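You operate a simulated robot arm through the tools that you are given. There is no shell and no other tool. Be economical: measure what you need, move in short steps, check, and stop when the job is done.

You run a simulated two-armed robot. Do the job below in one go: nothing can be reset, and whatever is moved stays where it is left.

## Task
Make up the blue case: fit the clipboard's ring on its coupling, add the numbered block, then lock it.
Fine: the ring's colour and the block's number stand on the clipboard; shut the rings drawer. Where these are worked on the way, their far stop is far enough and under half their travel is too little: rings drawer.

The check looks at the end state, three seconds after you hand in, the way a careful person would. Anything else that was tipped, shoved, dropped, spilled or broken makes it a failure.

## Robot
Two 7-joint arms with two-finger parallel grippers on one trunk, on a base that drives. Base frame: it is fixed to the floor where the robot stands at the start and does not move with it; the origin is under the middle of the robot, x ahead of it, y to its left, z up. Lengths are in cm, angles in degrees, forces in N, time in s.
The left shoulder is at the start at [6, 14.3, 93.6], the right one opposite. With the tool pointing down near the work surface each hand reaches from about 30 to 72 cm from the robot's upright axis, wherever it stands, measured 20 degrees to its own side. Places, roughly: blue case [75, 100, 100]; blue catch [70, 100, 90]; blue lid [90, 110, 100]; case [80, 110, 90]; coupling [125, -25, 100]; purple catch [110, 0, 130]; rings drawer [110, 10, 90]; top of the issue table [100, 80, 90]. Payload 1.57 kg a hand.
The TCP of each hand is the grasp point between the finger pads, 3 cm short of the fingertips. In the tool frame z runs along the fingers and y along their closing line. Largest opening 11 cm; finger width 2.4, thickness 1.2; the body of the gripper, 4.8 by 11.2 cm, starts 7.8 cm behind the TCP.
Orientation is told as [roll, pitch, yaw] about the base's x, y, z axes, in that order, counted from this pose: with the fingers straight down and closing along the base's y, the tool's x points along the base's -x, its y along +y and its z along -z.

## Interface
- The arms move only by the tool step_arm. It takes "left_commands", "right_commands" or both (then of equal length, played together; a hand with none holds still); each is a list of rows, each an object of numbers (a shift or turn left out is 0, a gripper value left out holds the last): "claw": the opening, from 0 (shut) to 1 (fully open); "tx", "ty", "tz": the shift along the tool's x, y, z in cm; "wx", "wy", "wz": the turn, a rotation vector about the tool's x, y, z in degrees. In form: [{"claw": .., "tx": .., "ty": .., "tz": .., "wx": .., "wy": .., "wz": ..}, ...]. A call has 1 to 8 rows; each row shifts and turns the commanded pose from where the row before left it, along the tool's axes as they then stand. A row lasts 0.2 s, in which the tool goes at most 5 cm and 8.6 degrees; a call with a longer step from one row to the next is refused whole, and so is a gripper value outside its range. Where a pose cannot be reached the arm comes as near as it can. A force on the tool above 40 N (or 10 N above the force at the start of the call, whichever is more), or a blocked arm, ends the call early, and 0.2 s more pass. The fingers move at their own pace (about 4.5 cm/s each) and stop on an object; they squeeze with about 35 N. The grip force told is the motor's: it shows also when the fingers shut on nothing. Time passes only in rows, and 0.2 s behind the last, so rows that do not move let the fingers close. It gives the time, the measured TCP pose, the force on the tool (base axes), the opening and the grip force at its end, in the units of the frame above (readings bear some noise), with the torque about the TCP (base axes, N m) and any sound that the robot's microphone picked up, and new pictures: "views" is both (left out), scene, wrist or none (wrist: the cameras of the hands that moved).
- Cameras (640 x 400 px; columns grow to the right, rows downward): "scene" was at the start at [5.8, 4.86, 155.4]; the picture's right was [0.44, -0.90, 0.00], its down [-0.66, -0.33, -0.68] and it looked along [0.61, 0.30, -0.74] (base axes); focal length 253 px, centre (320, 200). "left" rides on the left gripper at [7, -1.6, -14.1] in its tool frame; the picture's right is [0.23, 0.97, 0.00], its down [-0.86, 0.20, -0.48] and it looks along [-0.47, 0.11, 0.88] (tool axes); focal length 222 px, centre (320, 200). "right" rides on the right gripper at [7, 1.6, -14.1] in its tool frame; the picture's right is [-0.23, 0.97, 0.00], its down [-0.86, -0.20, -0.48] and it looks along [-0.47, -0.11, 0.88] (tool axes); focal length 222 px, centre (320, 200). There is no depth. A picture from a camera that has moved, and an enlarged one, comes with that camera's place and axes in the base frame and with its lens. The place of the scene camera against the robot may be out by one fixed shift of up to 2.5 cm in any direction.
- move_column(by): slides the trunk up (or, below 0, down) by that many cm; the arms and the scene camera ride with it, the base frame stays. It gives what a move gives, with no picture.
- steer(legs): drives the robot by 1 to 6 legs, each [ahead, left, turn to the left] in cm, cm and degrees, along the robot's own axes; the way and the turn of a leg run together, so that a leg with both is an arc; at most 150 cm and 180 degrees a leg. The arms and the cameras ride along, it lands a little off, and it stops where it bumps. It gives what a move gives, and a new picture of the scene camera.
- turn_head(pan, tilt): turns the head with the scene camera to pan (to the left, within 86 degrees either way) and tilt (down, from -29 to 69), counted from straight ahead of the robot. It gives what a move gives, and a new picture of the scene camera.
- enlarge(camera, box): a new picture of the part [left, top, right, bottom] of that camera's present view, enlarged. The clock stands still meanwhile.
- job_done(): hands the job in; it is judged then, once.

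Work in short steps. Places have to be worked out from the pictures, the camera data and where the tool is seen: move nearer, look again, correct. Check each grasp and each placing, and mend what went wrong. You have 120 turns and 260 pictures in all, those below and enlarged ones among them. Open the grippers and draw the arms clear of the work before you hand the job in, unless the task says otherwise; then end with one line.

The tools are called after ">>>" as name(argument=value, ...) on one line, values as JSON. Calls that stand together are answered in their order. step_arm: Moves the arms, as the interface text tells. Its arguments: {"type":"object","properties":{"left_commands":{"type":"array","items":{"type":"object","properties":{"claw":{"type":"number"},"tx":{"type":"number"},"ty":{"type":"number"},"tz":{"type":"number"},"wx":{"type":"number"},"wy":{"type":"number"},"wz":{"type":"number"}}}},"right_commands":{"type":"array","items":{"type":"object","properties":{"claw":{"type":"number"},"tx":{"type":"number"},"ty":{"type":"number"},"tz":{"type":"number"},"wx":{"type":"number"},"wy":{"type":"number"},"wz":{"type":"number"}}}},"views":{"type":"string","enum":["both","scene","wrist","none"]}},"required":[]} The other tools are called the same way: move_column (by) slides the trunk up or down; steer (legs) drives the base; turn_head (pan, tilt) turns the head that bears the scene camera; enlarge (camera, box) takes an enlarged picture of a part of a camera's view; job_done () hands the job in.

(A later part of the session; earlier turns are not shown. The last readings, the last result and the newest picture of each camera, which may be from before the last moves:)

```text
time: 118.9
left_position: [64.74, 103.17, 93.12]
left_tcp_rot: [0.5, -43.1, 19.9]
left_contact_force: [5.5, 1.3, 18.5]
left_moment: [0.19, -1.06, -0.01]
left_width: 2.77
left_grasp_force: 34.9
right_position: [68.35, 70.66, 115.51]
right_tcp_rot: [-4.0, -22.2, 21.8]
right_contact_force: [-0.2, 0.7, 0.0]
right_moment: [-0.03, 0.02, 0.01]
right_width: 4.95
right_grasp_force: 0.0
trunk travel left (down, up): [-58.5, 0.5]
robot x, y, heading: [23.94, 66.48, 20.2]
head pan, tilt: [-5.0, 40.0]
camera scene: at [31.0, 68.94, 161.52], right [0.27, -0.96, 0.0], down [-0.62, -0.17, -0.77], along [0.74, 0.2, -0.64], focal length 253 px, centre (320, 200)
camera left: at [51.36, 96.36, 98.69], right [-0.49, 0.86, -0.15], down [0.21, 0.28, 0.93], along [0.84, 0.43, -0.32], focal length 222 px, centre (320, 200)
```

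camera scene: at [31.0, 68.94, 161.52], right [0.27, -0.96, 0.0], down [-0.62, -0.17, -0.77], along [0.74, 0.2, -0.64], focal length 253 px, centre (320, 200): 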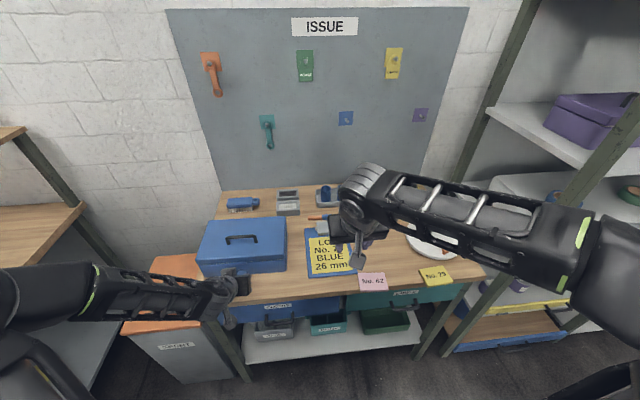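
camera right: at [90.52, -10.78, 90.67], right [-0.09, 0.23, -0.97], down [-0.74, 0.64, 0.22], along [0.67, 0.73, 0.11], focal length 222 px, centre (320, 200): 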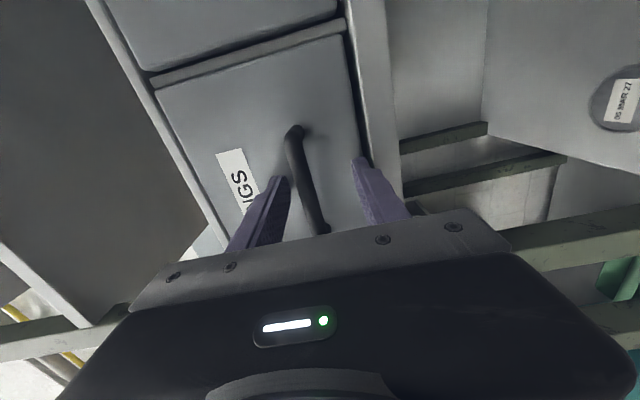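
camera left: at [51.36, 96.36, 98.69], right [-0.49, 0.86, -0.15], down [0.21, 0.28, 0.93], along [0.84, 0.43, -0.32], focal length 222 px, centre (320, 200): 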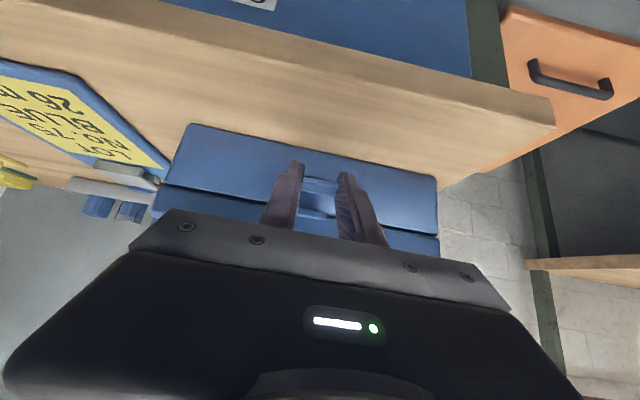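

The case is back on the table. I release, and back away along the fingers.

>>> step_arm(left_commands=[{"claw": 0.45}, {"claw": 0.45}, {"tz": -3}, {"tz": -4}], views="wrist")

>>> enlarge(camera="left", box=[220, 80, 420, 220])

```text
time: 119.9
left_position: [61.49, 102.05, 98.03]
left_tcp_rot: [0.3, -42.4, 19.9]
left_contact_force: [0.4, -0.2, 0.4]
left_moment: [-0.04, 0.0, 0.0]
left_width: 4.95
left_grasp_force: 0.1
left hand out of reach, approached as far as the arm can: row 4
right_position: [68.4, 70.68, 115.55]
right_tcp_rot: [-4.1, -22.0, 21.8]
right_contact_force: [0.4, -0.1, 0.6]
right_moment: [-0.01, 0.02, -0.01]
right_width: 4.95
right_grasp_force: 0.1
trunk travel left (down, up): [-58.5, 0.5]
robot x, y, heading: [23.79, 66.41, 20.7]
head pan, tilt: [-5.0, 40.0]
camera left: at [48.32, 95.33, 103.77], right [-0.49, 0.86, -0.15], down [0.22, 0.29, 0.93], along [0.84, 0.43, -0.33], focal length 222 px, centre (320, 200)
```

left: 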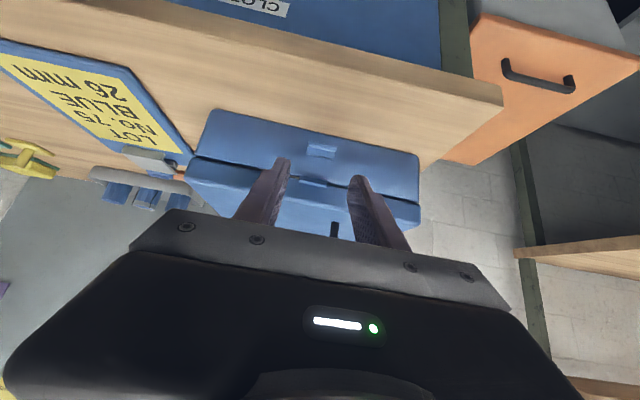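

```text
2.86 times, centred on (320, 150) of left
camera zoom: at [48.32, 95.33, 103.77], right [-0.49, 0.86, -0.15], down [0.22, 0.29, 0.93], along [0.84, 0.43, -0.33], focal length 635 px, centre (320, 343)
```

zoom: 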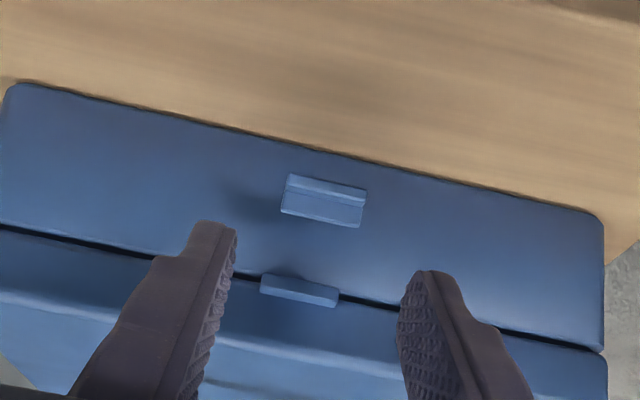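

I close the fingers, back the base 14 cm and pitch the hand flatter, to lift the catch from beneath with a free finger.

>>> steer(legs=[[-14, 0, 0]])

>>> step_arm(left_commands=[{"claw": 0, "wy": -8.5}, {"wy": -8.5}, {"wy": -8.5}, {"tx": 2}, {}], views="wrist")

```text
time: 121.2
left_position: [48.32, 96.99, 98.06]
left_tcp_rot: [0.4, -42.4, 20.0]
left_contact_force: [0.4, -0.2, 0.4]
left_moment: [-0.02, -0.02, 0.01]
left_width: 4.94
left_grasp_force: 0.1
right_position: [55.03, 65.65, 115.54]
right_tcp_rot: [-4.0, -22.2, 21.7]
right_contact_force: [-0.4, 0.2, -0.3]
right_moment: [0.06, -0.01, 0.02]
right_width: 4.95
right_grasp_force: 0.0
trunk travel left (down, up): [-58.5, 0.5]
robot x, y, heading: [10.49, 61.75, 20.5]
head pan, tilt: [-5.0, 40.0]
camera scene: at [17.64, 64.05, 161.48], right [0.26, -0.96, 0.0], down [-0.62, -0.17, -0.77], along [0.74, 0.2, -0.64], focal length 253 px, centre (320, 200)
```

scene: 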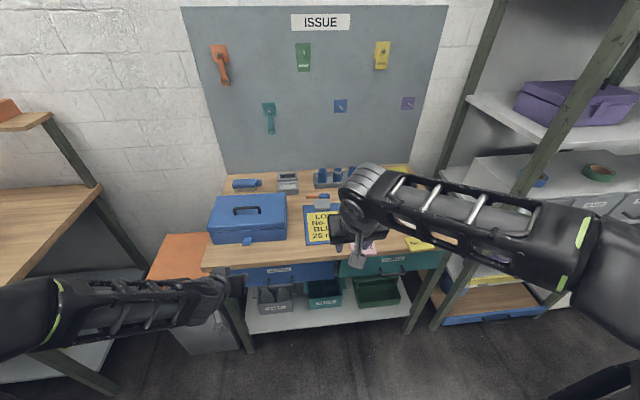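

```text
time: 122.4
left_position: [52.35, 98.48, 96.01]
left_tcp_rot: [0.6, -59.4, 19.7]
left_contact_force: [0.2, 1.1, 0.1]
left_moment: [0.01, 0.03, 0.05]
left_width: 0.0
left_grasp_force: 21.1
left hand out of reach, approached as far as the arm can: row 1, 2, 3, 4
right_position: [55.24, 65.51, 115.43]
right_tcp_rot: [-3.9, -22.1, 21.6]
right_contact_force: [-0.1, -0.8, 0.1]
right_moment: [-0.04, 0.0, 0.02]
right_width: 4.97
right_grasp_force: 0.2
trunk travel left (down, up): [-58.5, 0.5]
robot x, y, heading: [11.02, 61.63, 20.5]
head pan, tilt: [-5.0, 40.0]
camera left: at [38.01, 91.47, 97.23], right [-0.44, 0.88, -0.19], down [-0.05, 0.19, 0.98], along [0.89, 0.44, -0.05], focal length 222 px, centre (320, 200)
```

left: 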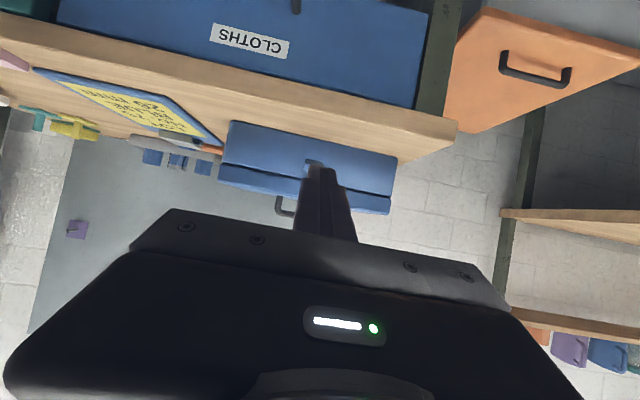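

Pitch is -59° near the limit here. I advance and lower to just before the catch, adding the rest of the pitch.

>>> step_arm(left_commands=[{"tz": 3.8, "tx": 1}, {"tz": 3.8, "tx": 1.2}, {"wy": -8.5, "tx": 0.7}], views="wrist")

>>> enlarge(camera="left", box=[220, 80, 420, 220])

```text
time: 123.2
left_position: [55.82, 104.49, 91.93]
left_tcp_rot: [-1.7, -63.1, 19.1]
left_contact_force: [0.2, 0.2, 1.7]
left_moment: [-0.07, 0.04, -0.06]
left_width: 0.01
left_grasp_force: 21.4
left hand out of reach, approached as far as the arm can: row 2, 3
right_position: [55.03, 65.66, 115.53]
right_tcp_rot: [-4.0, -22.2, 21.7]
right_contact_force: [-0.9, 0.2, 0.4]
right_moment: [0.06, -0.02, 0.0]
right_width: 4.93
right_grasp_force: 0.1
trunk travel left (down, up): [-58.5, 0.5]
robot x, y, heading: [11.05, 61.46, 20.4]
head pan, tilt: [-5.0, 40.0]
camera left: at [41.1, 98.12, 92.13], right [-0.39, 0.89, -0.22], down [-0.1, 0.19, 0.98], along [0.91, 0.4, 0.02], focal length 222 px, centre (320, 200)
```

left: 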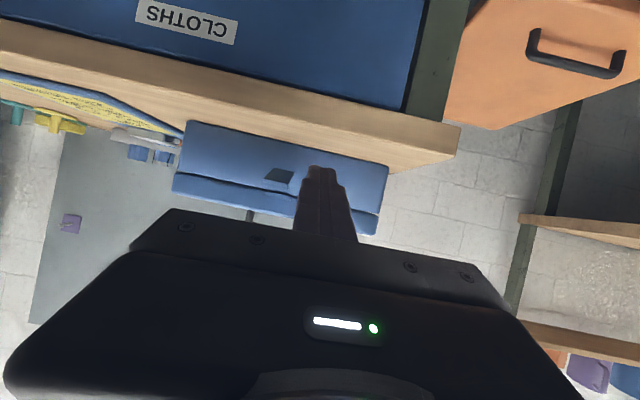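

```text
2.86 times, centred on (320, 150) of left
camera zoom: at [41.1, 98.12, 92.13], right [-0.39, 0.89, -0.22], down [-0.1, 0.19, 0.98], along [0.91, 0.4, 0.02], focal length 635 px, centre (320, 343)
```

zoom: 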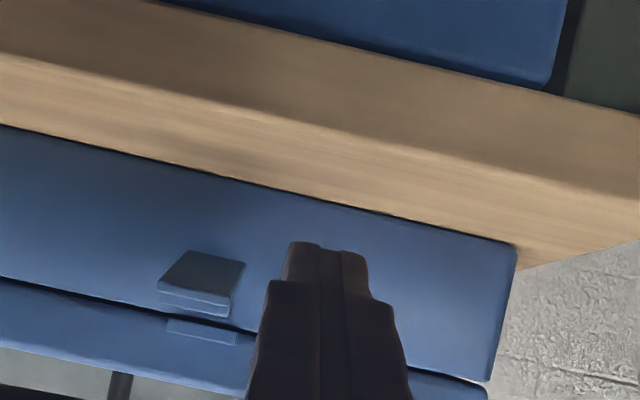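

The arm drifted 4 cm left at its limit. I correct sideways while relaxing the pitch a little, still short of the catch.

>>> step_arm(left_commands=[{"ty": -2.2, "wy": 4}, {"ty": -2.2}], views="none")

```text
time: 123.8
left_position: [57.4, 100.13, 92.1]
left_tcp_rot: [-1.8, -58.9, 19.1]
left_contact_force: [-0.6, 0.0, -0.6]
left_moment: [-0.02, -0.02, -0.03]
left_width: 0.0
left_grasp_force: 21.4
right_position: [55.19, 65.78, 115.38]
right_tcp_rot: [-4.0, -22.1, 21.7]
right_contact_force: [0.2, 0.4, -0.5]
right_moment: [0.01, 0.01, 0.01]
right_width: 4.93
right_grasp_force: 0.1
trunk travel left (down, up): [-58.5, 0.5]
robot x, y, heading: [10.5, 61.84, 20.5]
head pan, tilt: [-5.0, 40.0]
```

Now aligned (v≈74.5). I lower 1.8 cm and advance under the catch's end.

>>> step_arm(left_commands=[{"tz": 0.93, "tx": 1.54, "ty": 0.2}, {"tz": 2.44, "tx": -1.47}, {"tz": 2.44, "tx": -1.47}], views="wrist")

>>> enlarge(camera="left", box=[220, 80, 420, 220])

```text
time: 124.6
left_position: [62.55, 102.14, 91.15]
left_tcp_rot: [-1.7, -58.8, 19.1]
left_contact_force: [-0.5, -0.7, 0.7]
left_moment: [0.01, 0.0, -0.04]
left_width: 0.0
left_grasp_force: 21.7
left hand out of reach, approached as far as the arm can: row 1
right_position: [55.28, 65.71, 115.34]
right_tcp_rot: [-4.0, -22.1, 21.7]
right_contact_force: [-0.2, 0.1, -0.5]
right_moment: [0.01, -0.01, -0.04]
right_width: 4.95
right_grasp_force: 0.0
trunk travel left (down, up): [-58.5, 0.5]
robot x, y, heading: [10.74, 61.78, 20.5]
head pan, tilt: [-5.0, 40.0]
camera left: at [47.96, 95.74, 92.51], right [-0.4, 0.89, -0.21], down [-0.04, 0.22, 0.98], along [0.91, 0.4, -0.06], focal length 222 px, centre (320, 200)
```

left: 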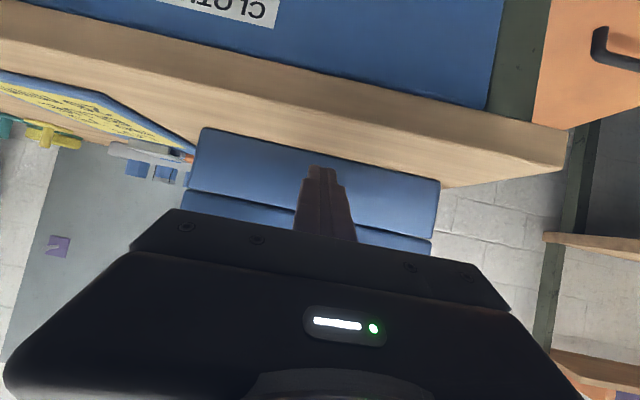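

```text
2.86 times, centred on (320, 150) of left
camera zoom: at [47.96, 95.74, 92.51], right [-0.4, 0.89, -0.21], down [-0.04, 0.22, 0.98], along [0.91, 0.4, -0.06], focal length 635 px, centre (320, 343)
```

zoom: 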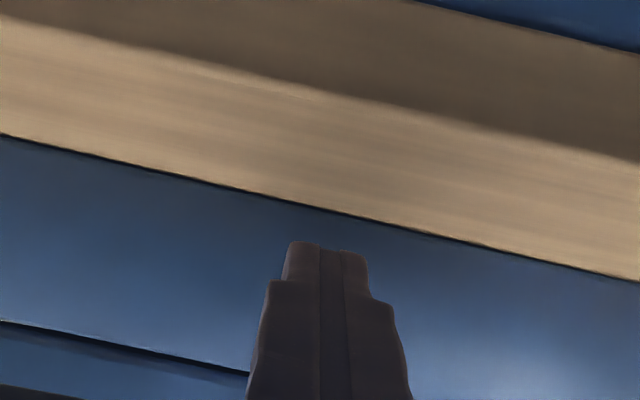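

I check from the scene camera where the fingers are relative to the catch.

>>> enlarge(camera="scene", box=[200, 190, 300, 265])

```text
5.33 times, centred on (250, 228) of scene
camera zoom: at [17.88, 64.11, 161.46], right [0.27, -0.96, 0.0], down [-0.62, -0.17, -0.77], along [0.74, 0.2, -0.64], focal length 1351 px, centre (693, 53)
```

zoom: 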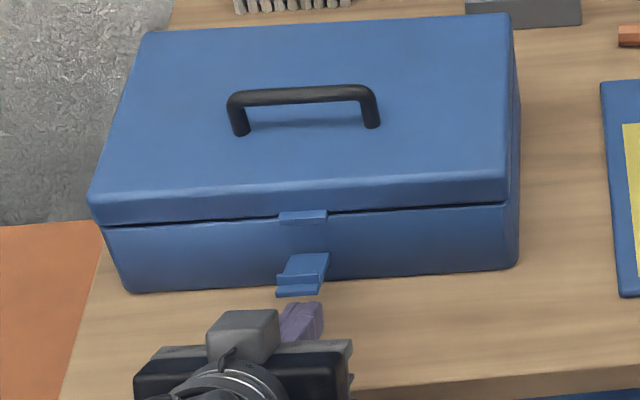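

The fingertips are just short of the catch end, lined up. I lower 0.5 and advance 2.5 cm beneath it.

>>> step_arm(left_commands=[{"tz": 1.2, "tx": -0.3}, {"tz": 1.2, "tx": -0.56}], views="none")

>>> enlarge(camera="scene", box=[200, 190, 300, 265])

```text
time: 125.2
left_position: [64.88, 102.76, 90.6]
left_tcp_rot: [-1.9, -58.8, 19.0]
left_contact_force: [-0.4, 0.7, -1.0]
left_moment: [-0.01, 0.01, 0.0]
left_width: 0.0
left_grasp_force: 21.0
right_position: [55.32, 65.67, 115.47]
right_tcp_rot: [-4.0, -22.2, 21.7]
right_contact_force: [0.1, 0.7, -0.1]
right_moment: [0.01, 0.0, 0.01]
right_width: 4.96
right_grasp_force: 0.2
trunk travel left (down, up): [-58.5, 0.5]
robot x, y, heading: [10.76, 61.65, 20.3]
head pan, tilt: [-5.0, 40.0]
```

```text
5.33 times, centred on (250, 228) of scene
camera zoom: at [17.84, 64.12, 161.47], right [0.26, -0.96, 0.0], down [-0.62, -0.17, -0.77], along [0.74, 0.2, -0.64], focal length 1351 px, centre (693, 53)
```

zoom: 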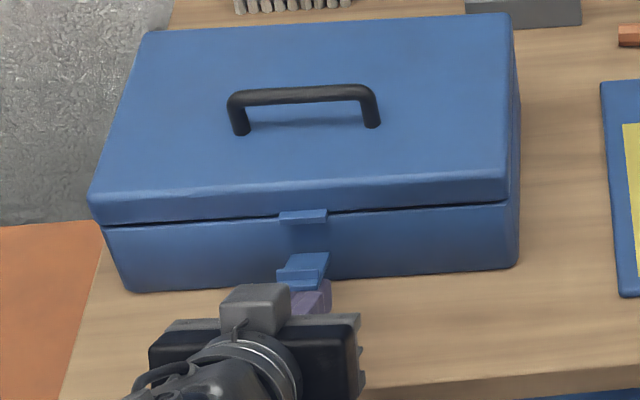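

The fingers are now under the catch. I lift in small steps along the arc.

>>> step_arm(left_commands=[{"tz": -0.34, "tx": -0.96}, {"tz": -0.34, "tx": -0.96}, {"tz": -0.17, "tx": -1.06}], views="none")

>>> enlarge(camera="scene", box=[200, 190, 300, 265])

```text
time: 126.0
left_position: [65.71, 103.03, 93.77]
left_tcp_rot: [-1.7, -59.0, 19.0]
left_contact_force: [-0.4, -0.6, 0.8]
left_moment: [-0.02, 0.0, -0.01]
left_width: 0.01
left_grasp_force: 21.0
right_position: [55.25, 65.68, 115.43]
right_tcp_rot: [-4.1, -22.1, 21.8]
right_contact_force: [0.5, -0.5, -0.3]
right_moment: [0.04, 0.0, 0.01]
right_width: 4.93
right_grasp_force: 0.1
trunk travel left (down, up): [-58.5, 0.5]
robot x, y, heading: [10.86, 61.49, 20.5]
head pan, tilt: [-5.0, 40.0]
```

```text
5.33 times, centred on (250, 228) of scene
camera zoom: at [17.84, 64.11, 161.47], right [0.26, -0.96, 0.0], down [-0.62, -0.17, -0.77], along [0.74, 0.2, -0.64], focal length 1351 px, centre (693, 53)
```

zoom: 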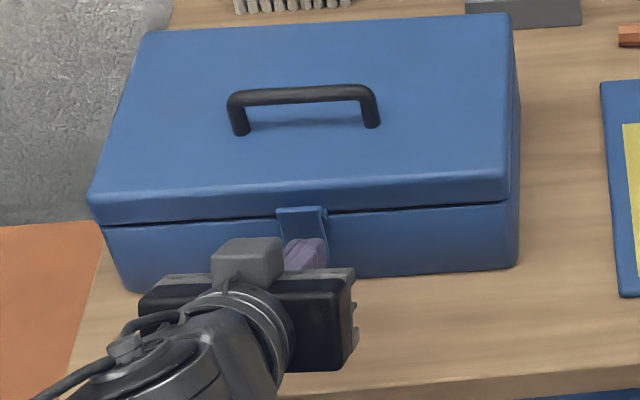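

The catch has swung up with no resistance and the case stays put. I push it forward against the lid.

>>> step_arm(left_commands=[{"tz": 0.2, "tx": -0.8}, {"tz": 0.5, "tx": -0.4}, {"tz": 0.5, "tx": -0.3}, {"tz": 0.4, "tx": -0.25}], views="none")

>>> enlarge(camera="scene", box=[200, 190, 300, 265])

```text
time: 127.0
left_position: [67.8, 103.83, 94.3]
left_tcp_rot: [-1.8, -59.1, 18.9]
left_contact_force: [-1.8, -1.2, 0.2]
left_moment: [-0.02, -0.03, -0.01]
left_width: 0.0
left_grasp_force: 21.0
right_position: [55.18, 65.62, 115.44]
right_tcp_rot: [-4.0, -22.1, 21.7]
right_contact_force: [-0.7, -0.2, 0.7]
right_moment: [0.01, 0.0, -0.01]
right_width: 4.91
right_grasp_force: 0.1
trunk travel left (down, up): [-58.5, 0.5]
robot x, y, heading: [10.89, 61.9, 20.3]
head pan, tilt: [-5.0, 40.0]
```

```text
5.33 times, centred on (250, 228) of scene
camera zoom: at [17.79, 64.1, 161.47], right [0.26, -0.96, 0.0], down [-0.62, -0.17, -0.77], along [0.74, 0.2, -0.64], focal length 1351 px, centre (693, 53)
```

zoom: 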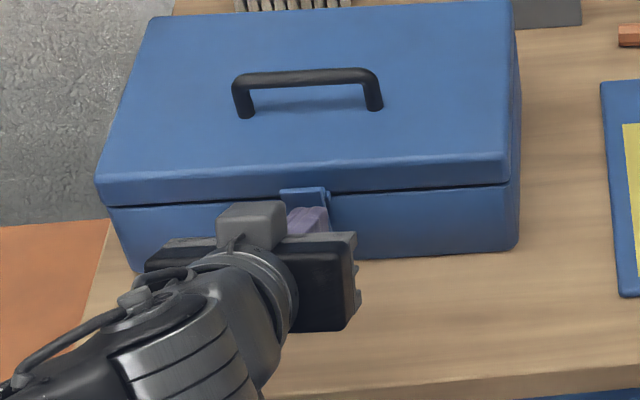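

The case slid back about 1 cm while being pushed. I back off slightly and inspect whether the catch is engaged.

>>> step_arm(left_commands=[{"tz": -2, "tx": 1}, {"tz": -3, "tx": 1}], views="wrist")

>>> enlarge(camera="scene", box=[228, 205, 268, 245])

>>> enlarge(camera="left", box=[240, 100, 400, 220])

```text
time: 127.6
left_position: [62.86, 102.08, 95.13]
left_tcp_rot: [-1.8, -59.0, 19.1]
left_contact_force: [-0.4, -0.7, -0.3]
left_moment: [-0.01, -0.01, 0.02]
left_width: 0.0
left_grasp_force: 21.3
right_position: [55.18, 65.8, 115.44]
right_tcp_rot: [-4.0, -22.1, 21.7]
right_contact_force: [-0.2, 0.1, -0.5]
right_moment: [0.01, -0.01, 0.04]
right_width: 4.95
right_grasp_force: 0.0
trunk travel left (down, up): [-58.5, 0.5]
robot x, y, heading: [10.77, 61.46, 20.2]
head pan, tilt: [-5.0, 40.0]
camera left: at [48.15, 95.78, 96.5], right [-0.4, 0.89, -0.21], down [-0.04, 0.21, 0.98], along [0.91, 0.4, -0.05], focal length 222 px, centre (320, 200)
```

left: 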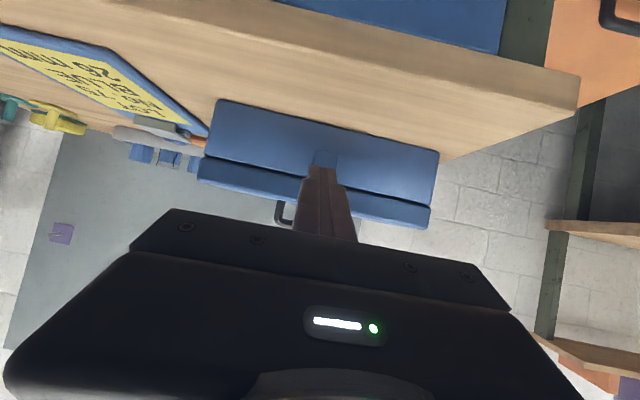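

```text
10.00 times, centred on (248, 225) of scene
camera zoom: at [17.78, 64.1, 161.47], right [0.26, -0.96, 0.0], down [-0.62, -0.17, -0.77], along [0.74, 0.2, -0.64], focal length 2533 px, centre (1040, -50)
```

zoom: 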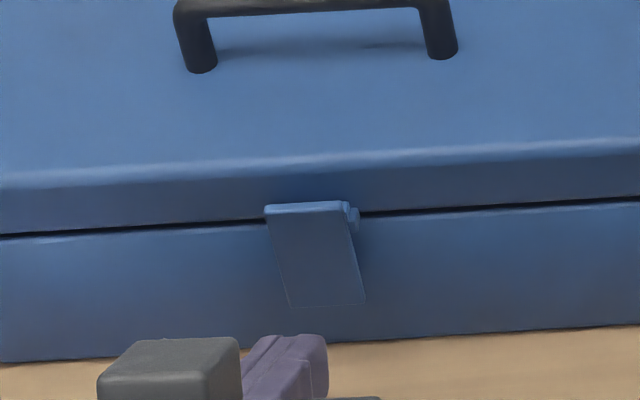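

```text
3.33 times, centred on (320, 160) of left
camera zoom: at [48.15, 95.78, 96.5], right [-0.4, 0.89, -0.21], down [-0.04, 0.21, 0.98], along [0.91, 0.4, -0.05], focal length 740 px, centre (320, 333)
```

zoom: 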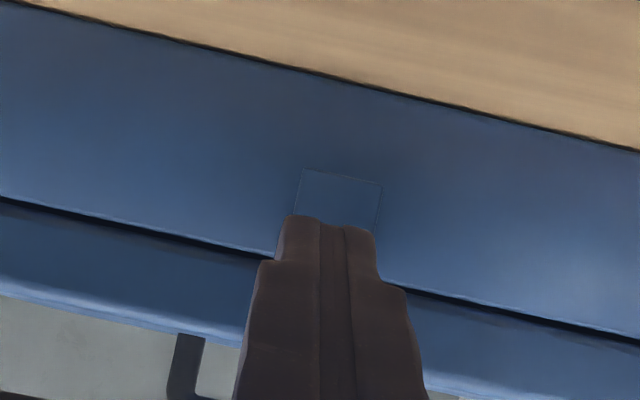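

The catch stands upright over the lid's lip. I zoom in further to verify it's hooked.

>>> enlarge(camera="scene", box=[242, 214, 256, 226])

>>> step_arm(left_commands=[{"tz": -3, "tx": -3}, {"tx": -4}, {"tx": -4}], views="wrist")

>>> enlarge(camera="left", box=[290, 100, 350, 160])

```text
16.00 times, centred on (249, 220) of scene
camera zoom: at [17.78, 64.1, 161.47], right [0.26, -0.96, 0.0], down [-0.62, -0.17, -0.77], along [0.74, 0.2, -0.64], focal length 4054 px, centre (1456, -120)
```

zoom: 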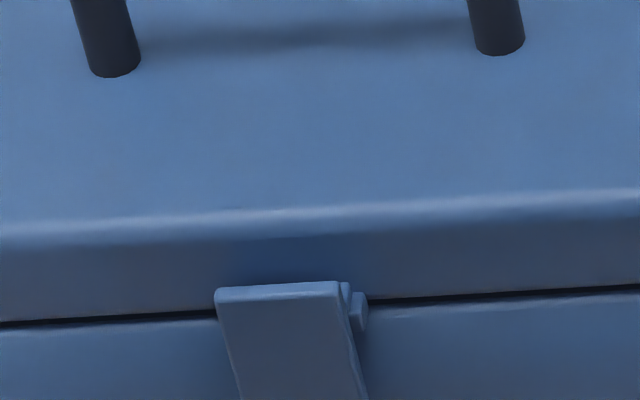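

```text
time: 128.4
left_position: [65.9, 103.1, 106.0]
left_tcp_rot: [-1.9, -58.9, 19.0]
left_contact_force: [-0.3, 0.4, 1.1]
left_moment: [-0.02, 0.0, 0.0]
left_width: 0.0
left_grasp_force: 21.1
right_position: [55.15, 65.7, 115.48]
right_tcp_rot: [-3.9, -22.1, 21.8]
right_contact_force: [-0.3, -0.6, -0.4]
right_moment: [0.0, 0.0, -0.01]
right_width: 4.96
right_grasp_force: 0.0
trunk travel left (down, up): [-58.5, 0.5]
robot x, y, heading: [10.71, 61.48, 20.4]
head pan, tilt: [-5.0, 40.0]
camera left: at [51.34, 96.78, 107.41], right [-0.4, 0.89, -0.21], down [-0.04, 0.21, 0.98], along [0.91, 0.4, -0.05], focal length 222 px, centre (320, 200)
```

left: 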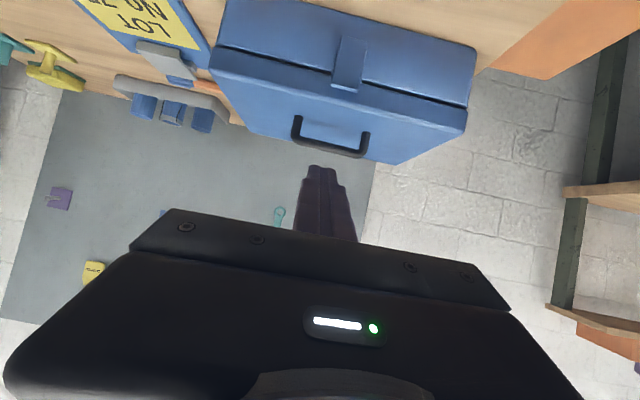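

```text
6.67 times, centred on (320, 130) of left
camera zoom: at [51.34, 96.78, 107.41], right [-0.4, 0.89, -0.21], down [-0.04, 0.21, 0.98], along [0.91, 0.4, -0.05], focal length 1481 px, centre (320, 667)
```

zoom: 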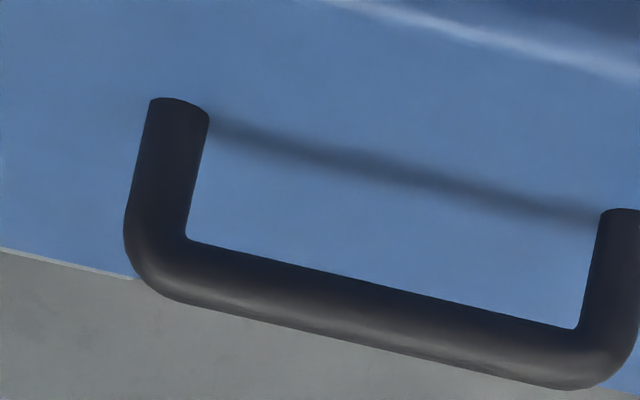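

>>> enlarge(camera="left", box=[315, 25, 385, 105])

```text
5.00 times, centred on (350, 65) of left
camera zoom: at [51.34, 96.78, 107.41], right [-0.4, 0.89, -0.21], down [-0.04, 0.21, 0.98], along [0.91, 0.4, -0.05], focal length 1111 px, centre (170, 875)
```

zoom: 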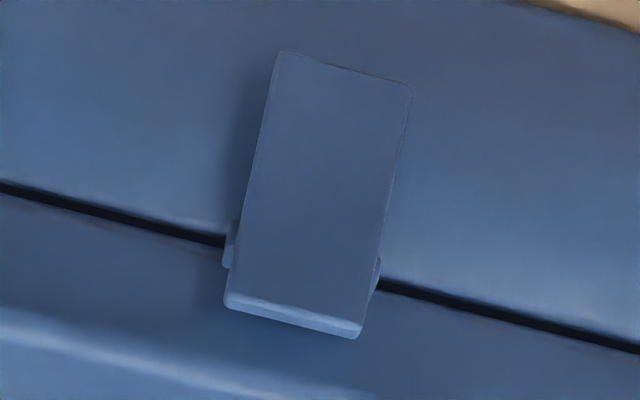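

By triangulation the catch plate is vertical (top and hinge both at u≈101.9), hooked over the lip, lid flush. I withdraw: open both grippers and back away, then take a last look.

>>> steer(legs=[[-25, 0, 0]])

>>> step_arm(left_commands=[{"claw": 1}, {}, {}, {}, {}], right_commands=[{"claw": 1}, {}, {}, {}, {}], views="scene")

>>> turn_head(pan=-25, tilt=35)

```text
time: 130.2
left_position: [42.3, 94.29, 105.99]
left_tcp_rot: [-1.8, -59.0, 18.9]
left_contact_force: [0.4, -0.1, -0.1]
left_moment: [-0.01, 0.03, 0.01]
left_width: 0.02
left_grasp_force: 21.7
right_position: [31.52, 56.78, 115.49]
right_tcp_rot: [-4.0, -22.3, 21.7]
right_contact_force: [-0.3, 0.1, -0.9]
right_moment: [0.02, -0.01, 0.0]
right_width: 4.95
right_grasp_force: 0.1
trunk travel left (down, up): [-58.5, 0.5]
robot x, y, heading: [-12.92, 53.17, 20.4]
head pan, tilt: [-5.0, 40.0]
camera scene: at [-5.88, 55.32, 161.47], right [0.26, -0.96, 0.0], down [-0.62, -0.17, -0.77], along [0.74, 0.2, -0.64], focal length 253 px, centre (320, 200)
```

scene: 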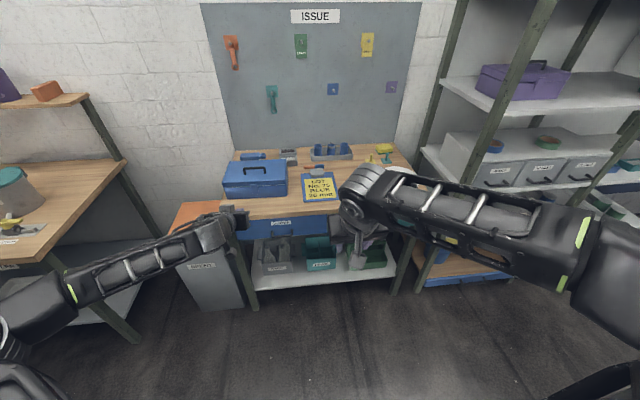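

```text
time: 131.4
left_position: [42.31, 94.31, 106.07]
left_tcp_rot: [-1.8, -59.1, 18.8]
left_contact_force: [0.8, -1.0, 0.5]
left_moment: [-0.03, 0.0, 0.02]
left_width: 10.37
left_grasp_force: 0.1
right_position: [31.65, 56.97, 115.46]
right_tcp_rot: [-4.1, -22.1, 21.6]
right_contact_force: [0.7, -0.8, -0.1]
right_moment: [-0.01, 0.0, 0.02]
right_width: 11.02
right_grasp_force: 0.0
trunk travel left (down, up): [-58.5, 0.5]
robot x, y, heading: [-12.84, 52.99, 20.4]
head pan, tilt: [-5.0, 40.0]
camera scene: at [-5.75, 55.37, 161.47], right [0.26, -0.96, 0.0], down [-0.62, -0.17, -0.77], along [0.74, 0.2, -0.64], focal length 253 px, centre (320, 200)
```

scene: 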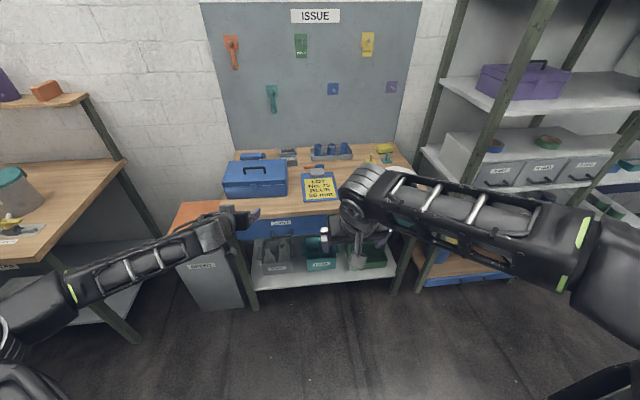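

```text
time: 132.3
left_position: [42.52, 94.39, 106.01]
left_tcp_rot: [-1.7, -59.0, 18.9]
left_contact_force: [0.7, 0.0, -0.2]
left_moment: [0.01, 0.02, 0.01]
left_width: 10.98
left_grasp_force: 0.1
right_position: [31.58, 56.84, 115.34]
right_tcp_rot: [-3.9, -22.2, 21.6]
right_contact_force: [-0.1, -0.5, -0.3]
right_moment: [0.01, -0.03, -0.02]
right_width: 11.01
right_grasp_force: 0.0
trunk travel left (down, up): [-58.5, 0.5]
robot x, y, heading: [-12.81, 52.47, 20.1]
head pan, tilt: [-25.0, 35.0]
camera scene: at [-5.17, 52.41, 162.22], right [-0.08, -1.0, 0.0], down [-0.57, 0.05, -0.82], along [0.82, -0.07, -0.57], focal length 253 px, centre (320, 200)
```

scene: 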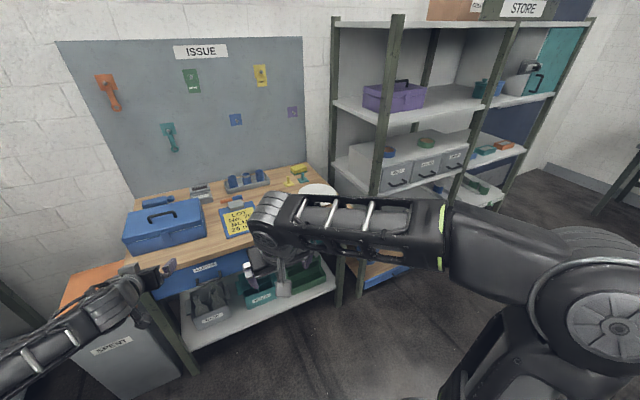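

Last detail check on the drawer fronts and the catch.

>>> enlarge(camera="scene", box=[110, 180, 230, 260])

>>> enlarge(camera="scene", box=[340, 130, 480, 205])

```text
5.00 times, centred on (170, 220) of scene
camera zoom: at [-5.17, 52.41, 162.22], right [-0.08, -1.0, 0.0], down [-0.57, 0.05, -0.82], along [0.82, -0.07, -0.57], focal length 1267 px, centre (1070, 100)
```

zoom: 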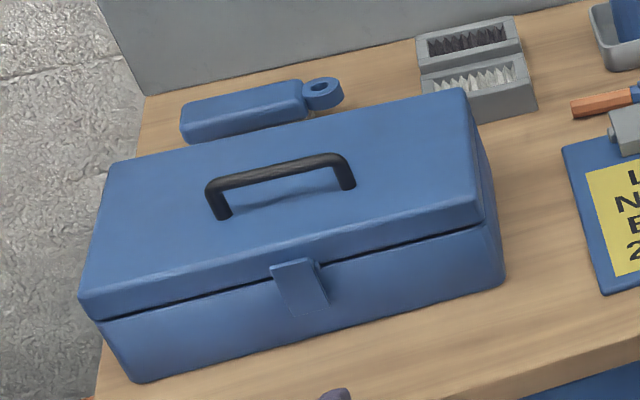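

```text
4.57 times, centred on (410, 168) of scene
camera zoom: at [-5.17, 52.41, 162.22], right [-0.08, -1.0, 0.0], down [-0.57, 0.05, -0.82], along [0.82, -0.07, -0.57], focal length 1158 px, centre (-91, 349)
```

zoom: 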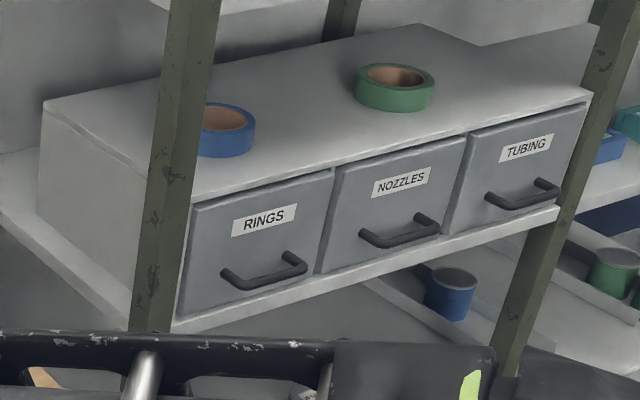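

The side facet widens toward the top; I zoom tighter to see if the catch stands off.

>>> enlarge(camera="scene", box=[160, 228, 180, 246])

```text
16.00 times, centred on (170, 237) of scene
camera zoom: at [-5.17, 52.41, 162.22], right [-0.08, -1.0, 0.0], down [-0.57, 0.05, -0.82], along [0.82, -0.07, -0.57], focal length 4054 px, centre (2720, -392)
```

zoom: 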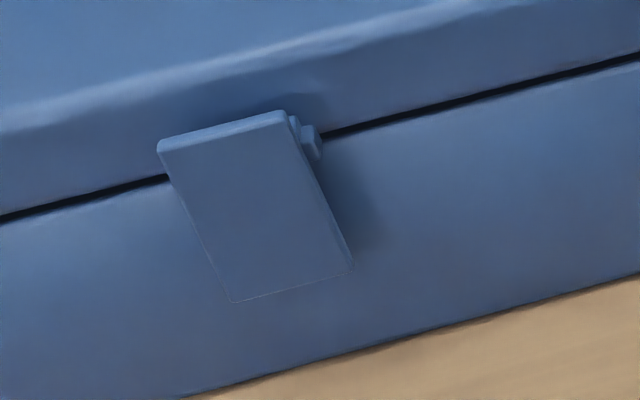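

The hook lip looks stopped in front of the lid's striker: not fully engaged, since the case slid rather than letting it snap. I'll squeeze the catch's top against the lid handle with one gripper: first reorient the left hand (closing front-to-back, tilted 30°).

>>> step_arm(left_commands=[{"tz": -4}, {"tz": -4}, {"wy": 8.5}, {"wy": 8.5}, {"wy": 8.5}, {"wy": 8.5}, {"wy": 8.5}, {"wy": 8.5}], views="none")

>>> step_arm(left_commands=[{"wy": 8}, {"wz": 8.5}, {"wz": 8.5}, {"wz": 8.5}, {"wz": 8.5}, {"wz": 8.5}, {"wz": 8.5}, {"wz": 8.5}], views="none")

>>> step_arm(left_commands=[{"wz": 8.5}, {"wz": 8.5}, {"wz": 8.5}, {"wz": 4}, {"wx": -8}, {"wx": -8}, {"wx": -8}, {"wx": -6}], views="none")

>>> turn_head(pan=-5, tilt=40)

```text
time: 134.1
left_position: [35.91, 92.39, 110.16]
left_tcp_rot: [-1.1, -7.8, 17.6]
left_contact_force: [-0.1, 0.0, -0.5]
left_moment: [-0.04, 0.02, -0.02]
left_width: 11.01
left_grasp_force: 0.0
right_position: [31.66, 56.94, 115.41]
right_tcp_rot: [-4.0, -22.1, 21.6]
right_contact_force: [-0.1, 0.4, -0.5]
right_moment: [-0.03, 0.04, -0.02]
right_width: 10.99
right_grasp_force: 0.1
trunk travel left (down, up): [-58.5, 0.5]
robot x, y, heading: [-12.8, 52.47, 20.4]
head pan, tilt: [-25.0, 35.0]
```

```text
time: 135.9
left_position: [35.6, 92.15, 109.32]
left_tcp_rot: [-0.5, -0.9, -42.2]
left_contact_force: [-0.6, -1.0, 0.5]
left_moment: [0.02, 0.0, -0.03]
left_width: 10.99
left_grasp_force: 0.2
left hand out of reach, approached as far as the arm can: row 1
right_position: [31.53, 56.87, 115.4]
right_tcp_rot: [-4.1, -22.2, 21.7]
right_contact_force: [-0.9, 0.1, 1.1]
right_moment: [0.01, 0.01, -0.03]
right_width: 11.02
right_grasp_force: 0.0
trunk travel left (down, up): [-58.5, 0.5]
robot x, y, heading: [-12.77, 52.65, 20.2]
head pan, tilt: [-25.0, 35.0]
```

```text
time: 137.7
left_position: [35.79, 92.1, 109.21]
left_tcp_rot: [30.1, -1.0, -71.6]
left_contact_force: [-0.5, -0.1, 0.0]
left_moment: [0.01, 0.0, -0.01]
left_width: 11.0
left_grasp_force: 0.1
right_position: [31.64, 57.04, 115.41]
right_tcp_rot: [-4.1, -22.1, 21.6]
right_contact_force: [-0.4, 0.4, -0.7]
right_moment: [0.02, 0.01, 0.01]
right_width: 11.0
right_grasp_force: 0.1
trunk travel left (down, up): [-58.5, 0.5]
robot x, y, heading: [-13.11, 52.66, 20.1]
head pan, tilt: [-25.0, 35.0]
```

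```text
time: 138.5
left_position: [35.87, 91.98, 109.23]
left_tcp_rot: [29.9, -0.9, -71.7]
left_contact_force: [0.0, -0.5, -0.7]
left_moment: [0.01, 0.0, 0.03]
left_width: 11.0
left_grasp_force: 0.0
right_position: [31.6, 56.9, 115.35]
right_tcp_rot: [-4.0, -22.1, 21.7]
right_contact_force: [0.6, -0.9, 0.2]
right_moment: [0.02, 0.01, -0.03]
right_width: 11.02
right_grasp_force: 0.1
trunk travel left (down, up): [-58.5, 0.5]
robot x, y, heading: [-12.65, 52.71, 20.2]
head pan, tilt: [-5.0, 40.0]
camera scene: at [-5.75, 55.36, 161.47], right [0.26, -0.96, 0.0], down [-0.62, -0.17, -0.77], along [0.74, 0.2, -0.64], focal length 253 px, centre (320, 200)
```

scene: 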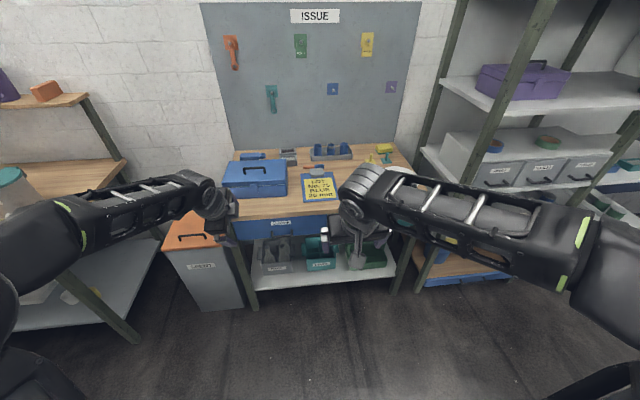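

I drive ahead 34 cm so the tilted, open hand hangs in front of and above the catch and handle.

>>> steer(legs=[[34, 0, 0]])

>>> step_arm(left_commands=[{"wy": 1}], views="wrist")

```text
time: 140.7
left_position: [67.76, 103.84, 109.3]
left_tcp_rot: [30.0, -0.9, -71.6]
left_contact_force: [0.6, -0.2, -0.4]
left_moment: [-0.01, 0.02, 0.02]
left_width: 11.0
left_grasp_force: 0.0
right_position: [63.56, 68.82, 115.45]
right_tcp_rot: [-4.0, -22.1, 21.6]
right_contact_force: [0.0, -0.5, -0.7]
right_moment: [-0.04, 0.0, -0.01]
right_width: 10.97
right_grasp_force: 0.0
trunk travel left (down, up): [-58.5, 0.5]
robot x, y, heading: [18.86, 64.62, 20.3]
head pan, tilt: [-5.0, 40.0]
camera scene: at [26.23, 67.2, 161.46], right [0.26, -0.96, 0.0], down [-0.62, -0.17, -0.77], along [0.74, 0.2, -0.64], focal length 253 px, centre (320, 200)
```

scene: 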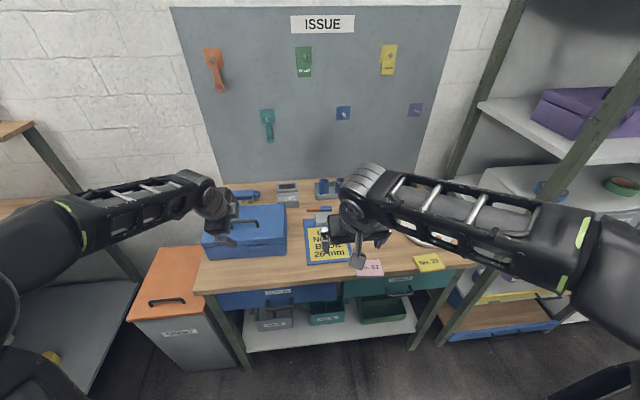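

```text
time: 141.1
left_position: [67.66, 103.94, 109.15]
left_tcp_rot: [30.0, -0.1, -71.1]
left_contact_force: [-0.1, -0.1, 0.8]
left_moment: [0.02, 0.02, 0.02]
left_width: 10.99
left_grasp_force: 0.1
right_position: [63.47, 68.63, 115.47]
right_tcp_rot: [-4.0, -22.1, 21.6]
right_contact_force: [-0.6, -0.5, 0.3]
right_moment: [0.01, -0.01, 0.0]
right_width: 11.02
right_grasp_force: 0.1
trunk travel left (down, up): [-58.5, 0.5]
robot x, y, heading: [18.83, 64.89, 20.3]
head pan, tilt: [-5.0, 40.0]
camera left: at [57.24, 107.69, 120.64], right [0.72, 0.49, 0.49], down [0.21, -0.83, 0.52], along [0.66, -0.27, -0.71], focal length 222 px, centre (320, 200)
```

left: 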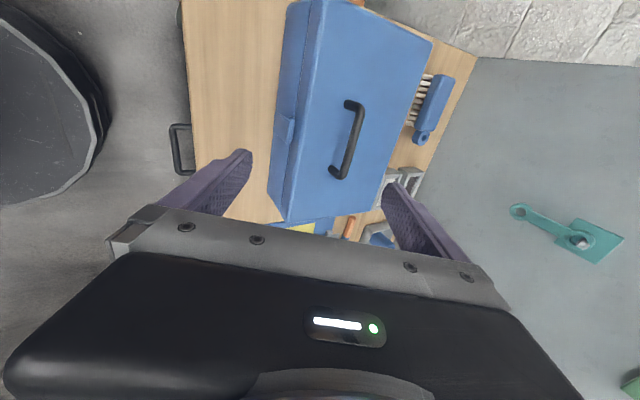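

Both catch and handle lie between the fingers. I enlarge to place them precisely.

>>> enlarge(camera="left", box=[255, 90, 375, 190])

```text
4.00 times, centred on (315, 140) of left
camera zoom: at [57.24, 107.69, 120.64], right [0.72, 0.49, 0.49], down [0.21, -0.83, 0.52], along [0.66, -0.27, -0.71], focal length 888 px, centre (340, 440)
```

zoom: 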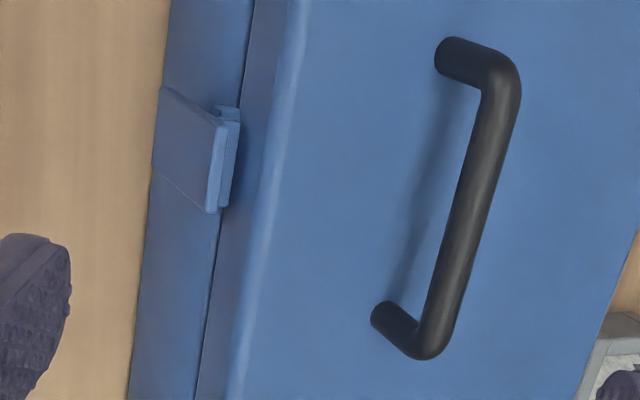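

Catch top ≈ u 102.3, handle ≈ u 108.5 — the insertion path is centred. I go down along the fingers, then check.

>>> step_arm(left_commands=[{"tx": 0.6, "ty": -0.2}, {"tz": 4}, {"tz": 4}, {"tz": 3.5}], views="wrist")

>>> enlarge(camera="left", box=[220, 90, 420, 230])

```text
time: 142.1
left_position: [72.86, 106.37, 99.07]
left_tcp_rot: [30.0, -0.1, -71.0]
left_contact_force: [0.7, 0.6, -0.4]
left_moment: [-0.03, -0.02, -0.01]
left_width: 11.0
left_grasp_force: 0.0
right_position: [63.64, 68.87, 115.42]
right_tcp_rot: [-4.0, -22.1, 21.6]
right_contact_force: [0.1, -0.3, -0.8]
right_moment: [0.02, 0.03, 0.0]
right_width: 11.02
right_grasp_force: 0.1
trunk travel left (down, up): [-58.5, 0.5]
robot x, y, heading: [19.34, 64.55, 20.4]
head pan, tilt: [-5.0, 40.0]
camera left: at [62.54, 110.11, 110.61], right [0.72, 0.49, 0.49], down [0.21, -0.83, 0.52], along [0.66, -0.27, -0.71], focal length 222 px, centre (320, 200)
```

left: 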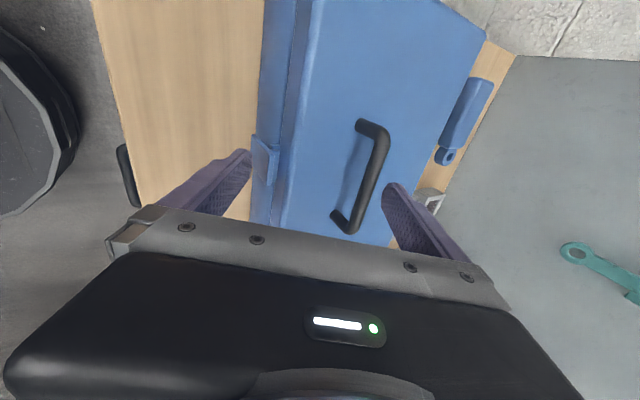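

```text
2.86 times, centred on (320, 160) of left
camera zoom: at [62.54, 110.11, 110.61], right [0.72, 0.49, 0.49], down [0.21, -0.83, 0.52], along [0.66, -0.27, -0.71], focal length 635 px, centre (320, 314)
```

zoom: 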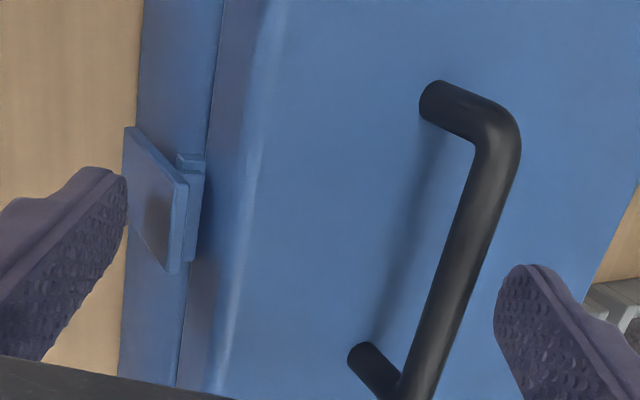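

The front finger faces the catch, the rear one is behind the handle. I go 0.6 deeper and close to squeeze.

>>> step_arm(left_commands=[{"tz": 0.6}, {"claw": 0.75}, {"claw": 0.65}, {"claw": 0.5}, {"claw": 0.4}, {"claw": 0.3}, {}], views="wrist")

>>> enlarge(camera="left", box=[220, 90, 420, 230])

```text
time: 143.7
left_position: [73.13, 106.41, 98.58]
left_tcp_rot: [29.9, -0.2, -71.1]
left_contact_force: [0.0, 0.1, 0.5]
left_moment: [-0.54, 0.67, 0.27]
left_width: 9.25
left_grasp_force: 35.2
right_position: [63.58, 68.75, 115.45]
right_tcp_rot: [-4.0, -22.1, 21.7]
right_contact_force: [-0.3, -0.6, 0.6]
right_moment: [0.01, 0.0, 0.03]
right_width: 11.02
right_grasp_force: 0.0
trunk travel left (down, up): [-58.5, 0.5]
robot x, y, heading: [19.16, 64.31, 20.4]
head pan, tilt: [-5.0, 40.0]
camera left: at [62.65, 110.19, 110.11], right [0.72, 0.49, 0.49], down [0.21, -0.83, 0.52], along [0.66, -0.27, -0.71], focal length 222 px, centre (320, 200)
```

left: 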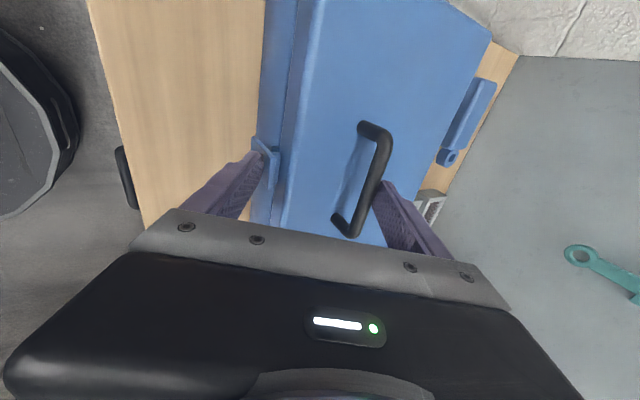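

```text
2.86 times, centred on (320, 160) of left
camera zoom: at [62.65, 110.19, 110.11], right [0.72, 0.49, 0.49], down [0.21, -0.83, 0.52], along [0.66, -0.27, -0.71], focal length 635 px, centre (320, 314)
```

zoom: 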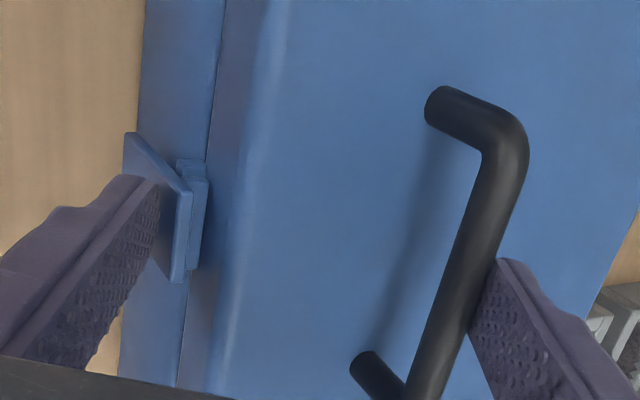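

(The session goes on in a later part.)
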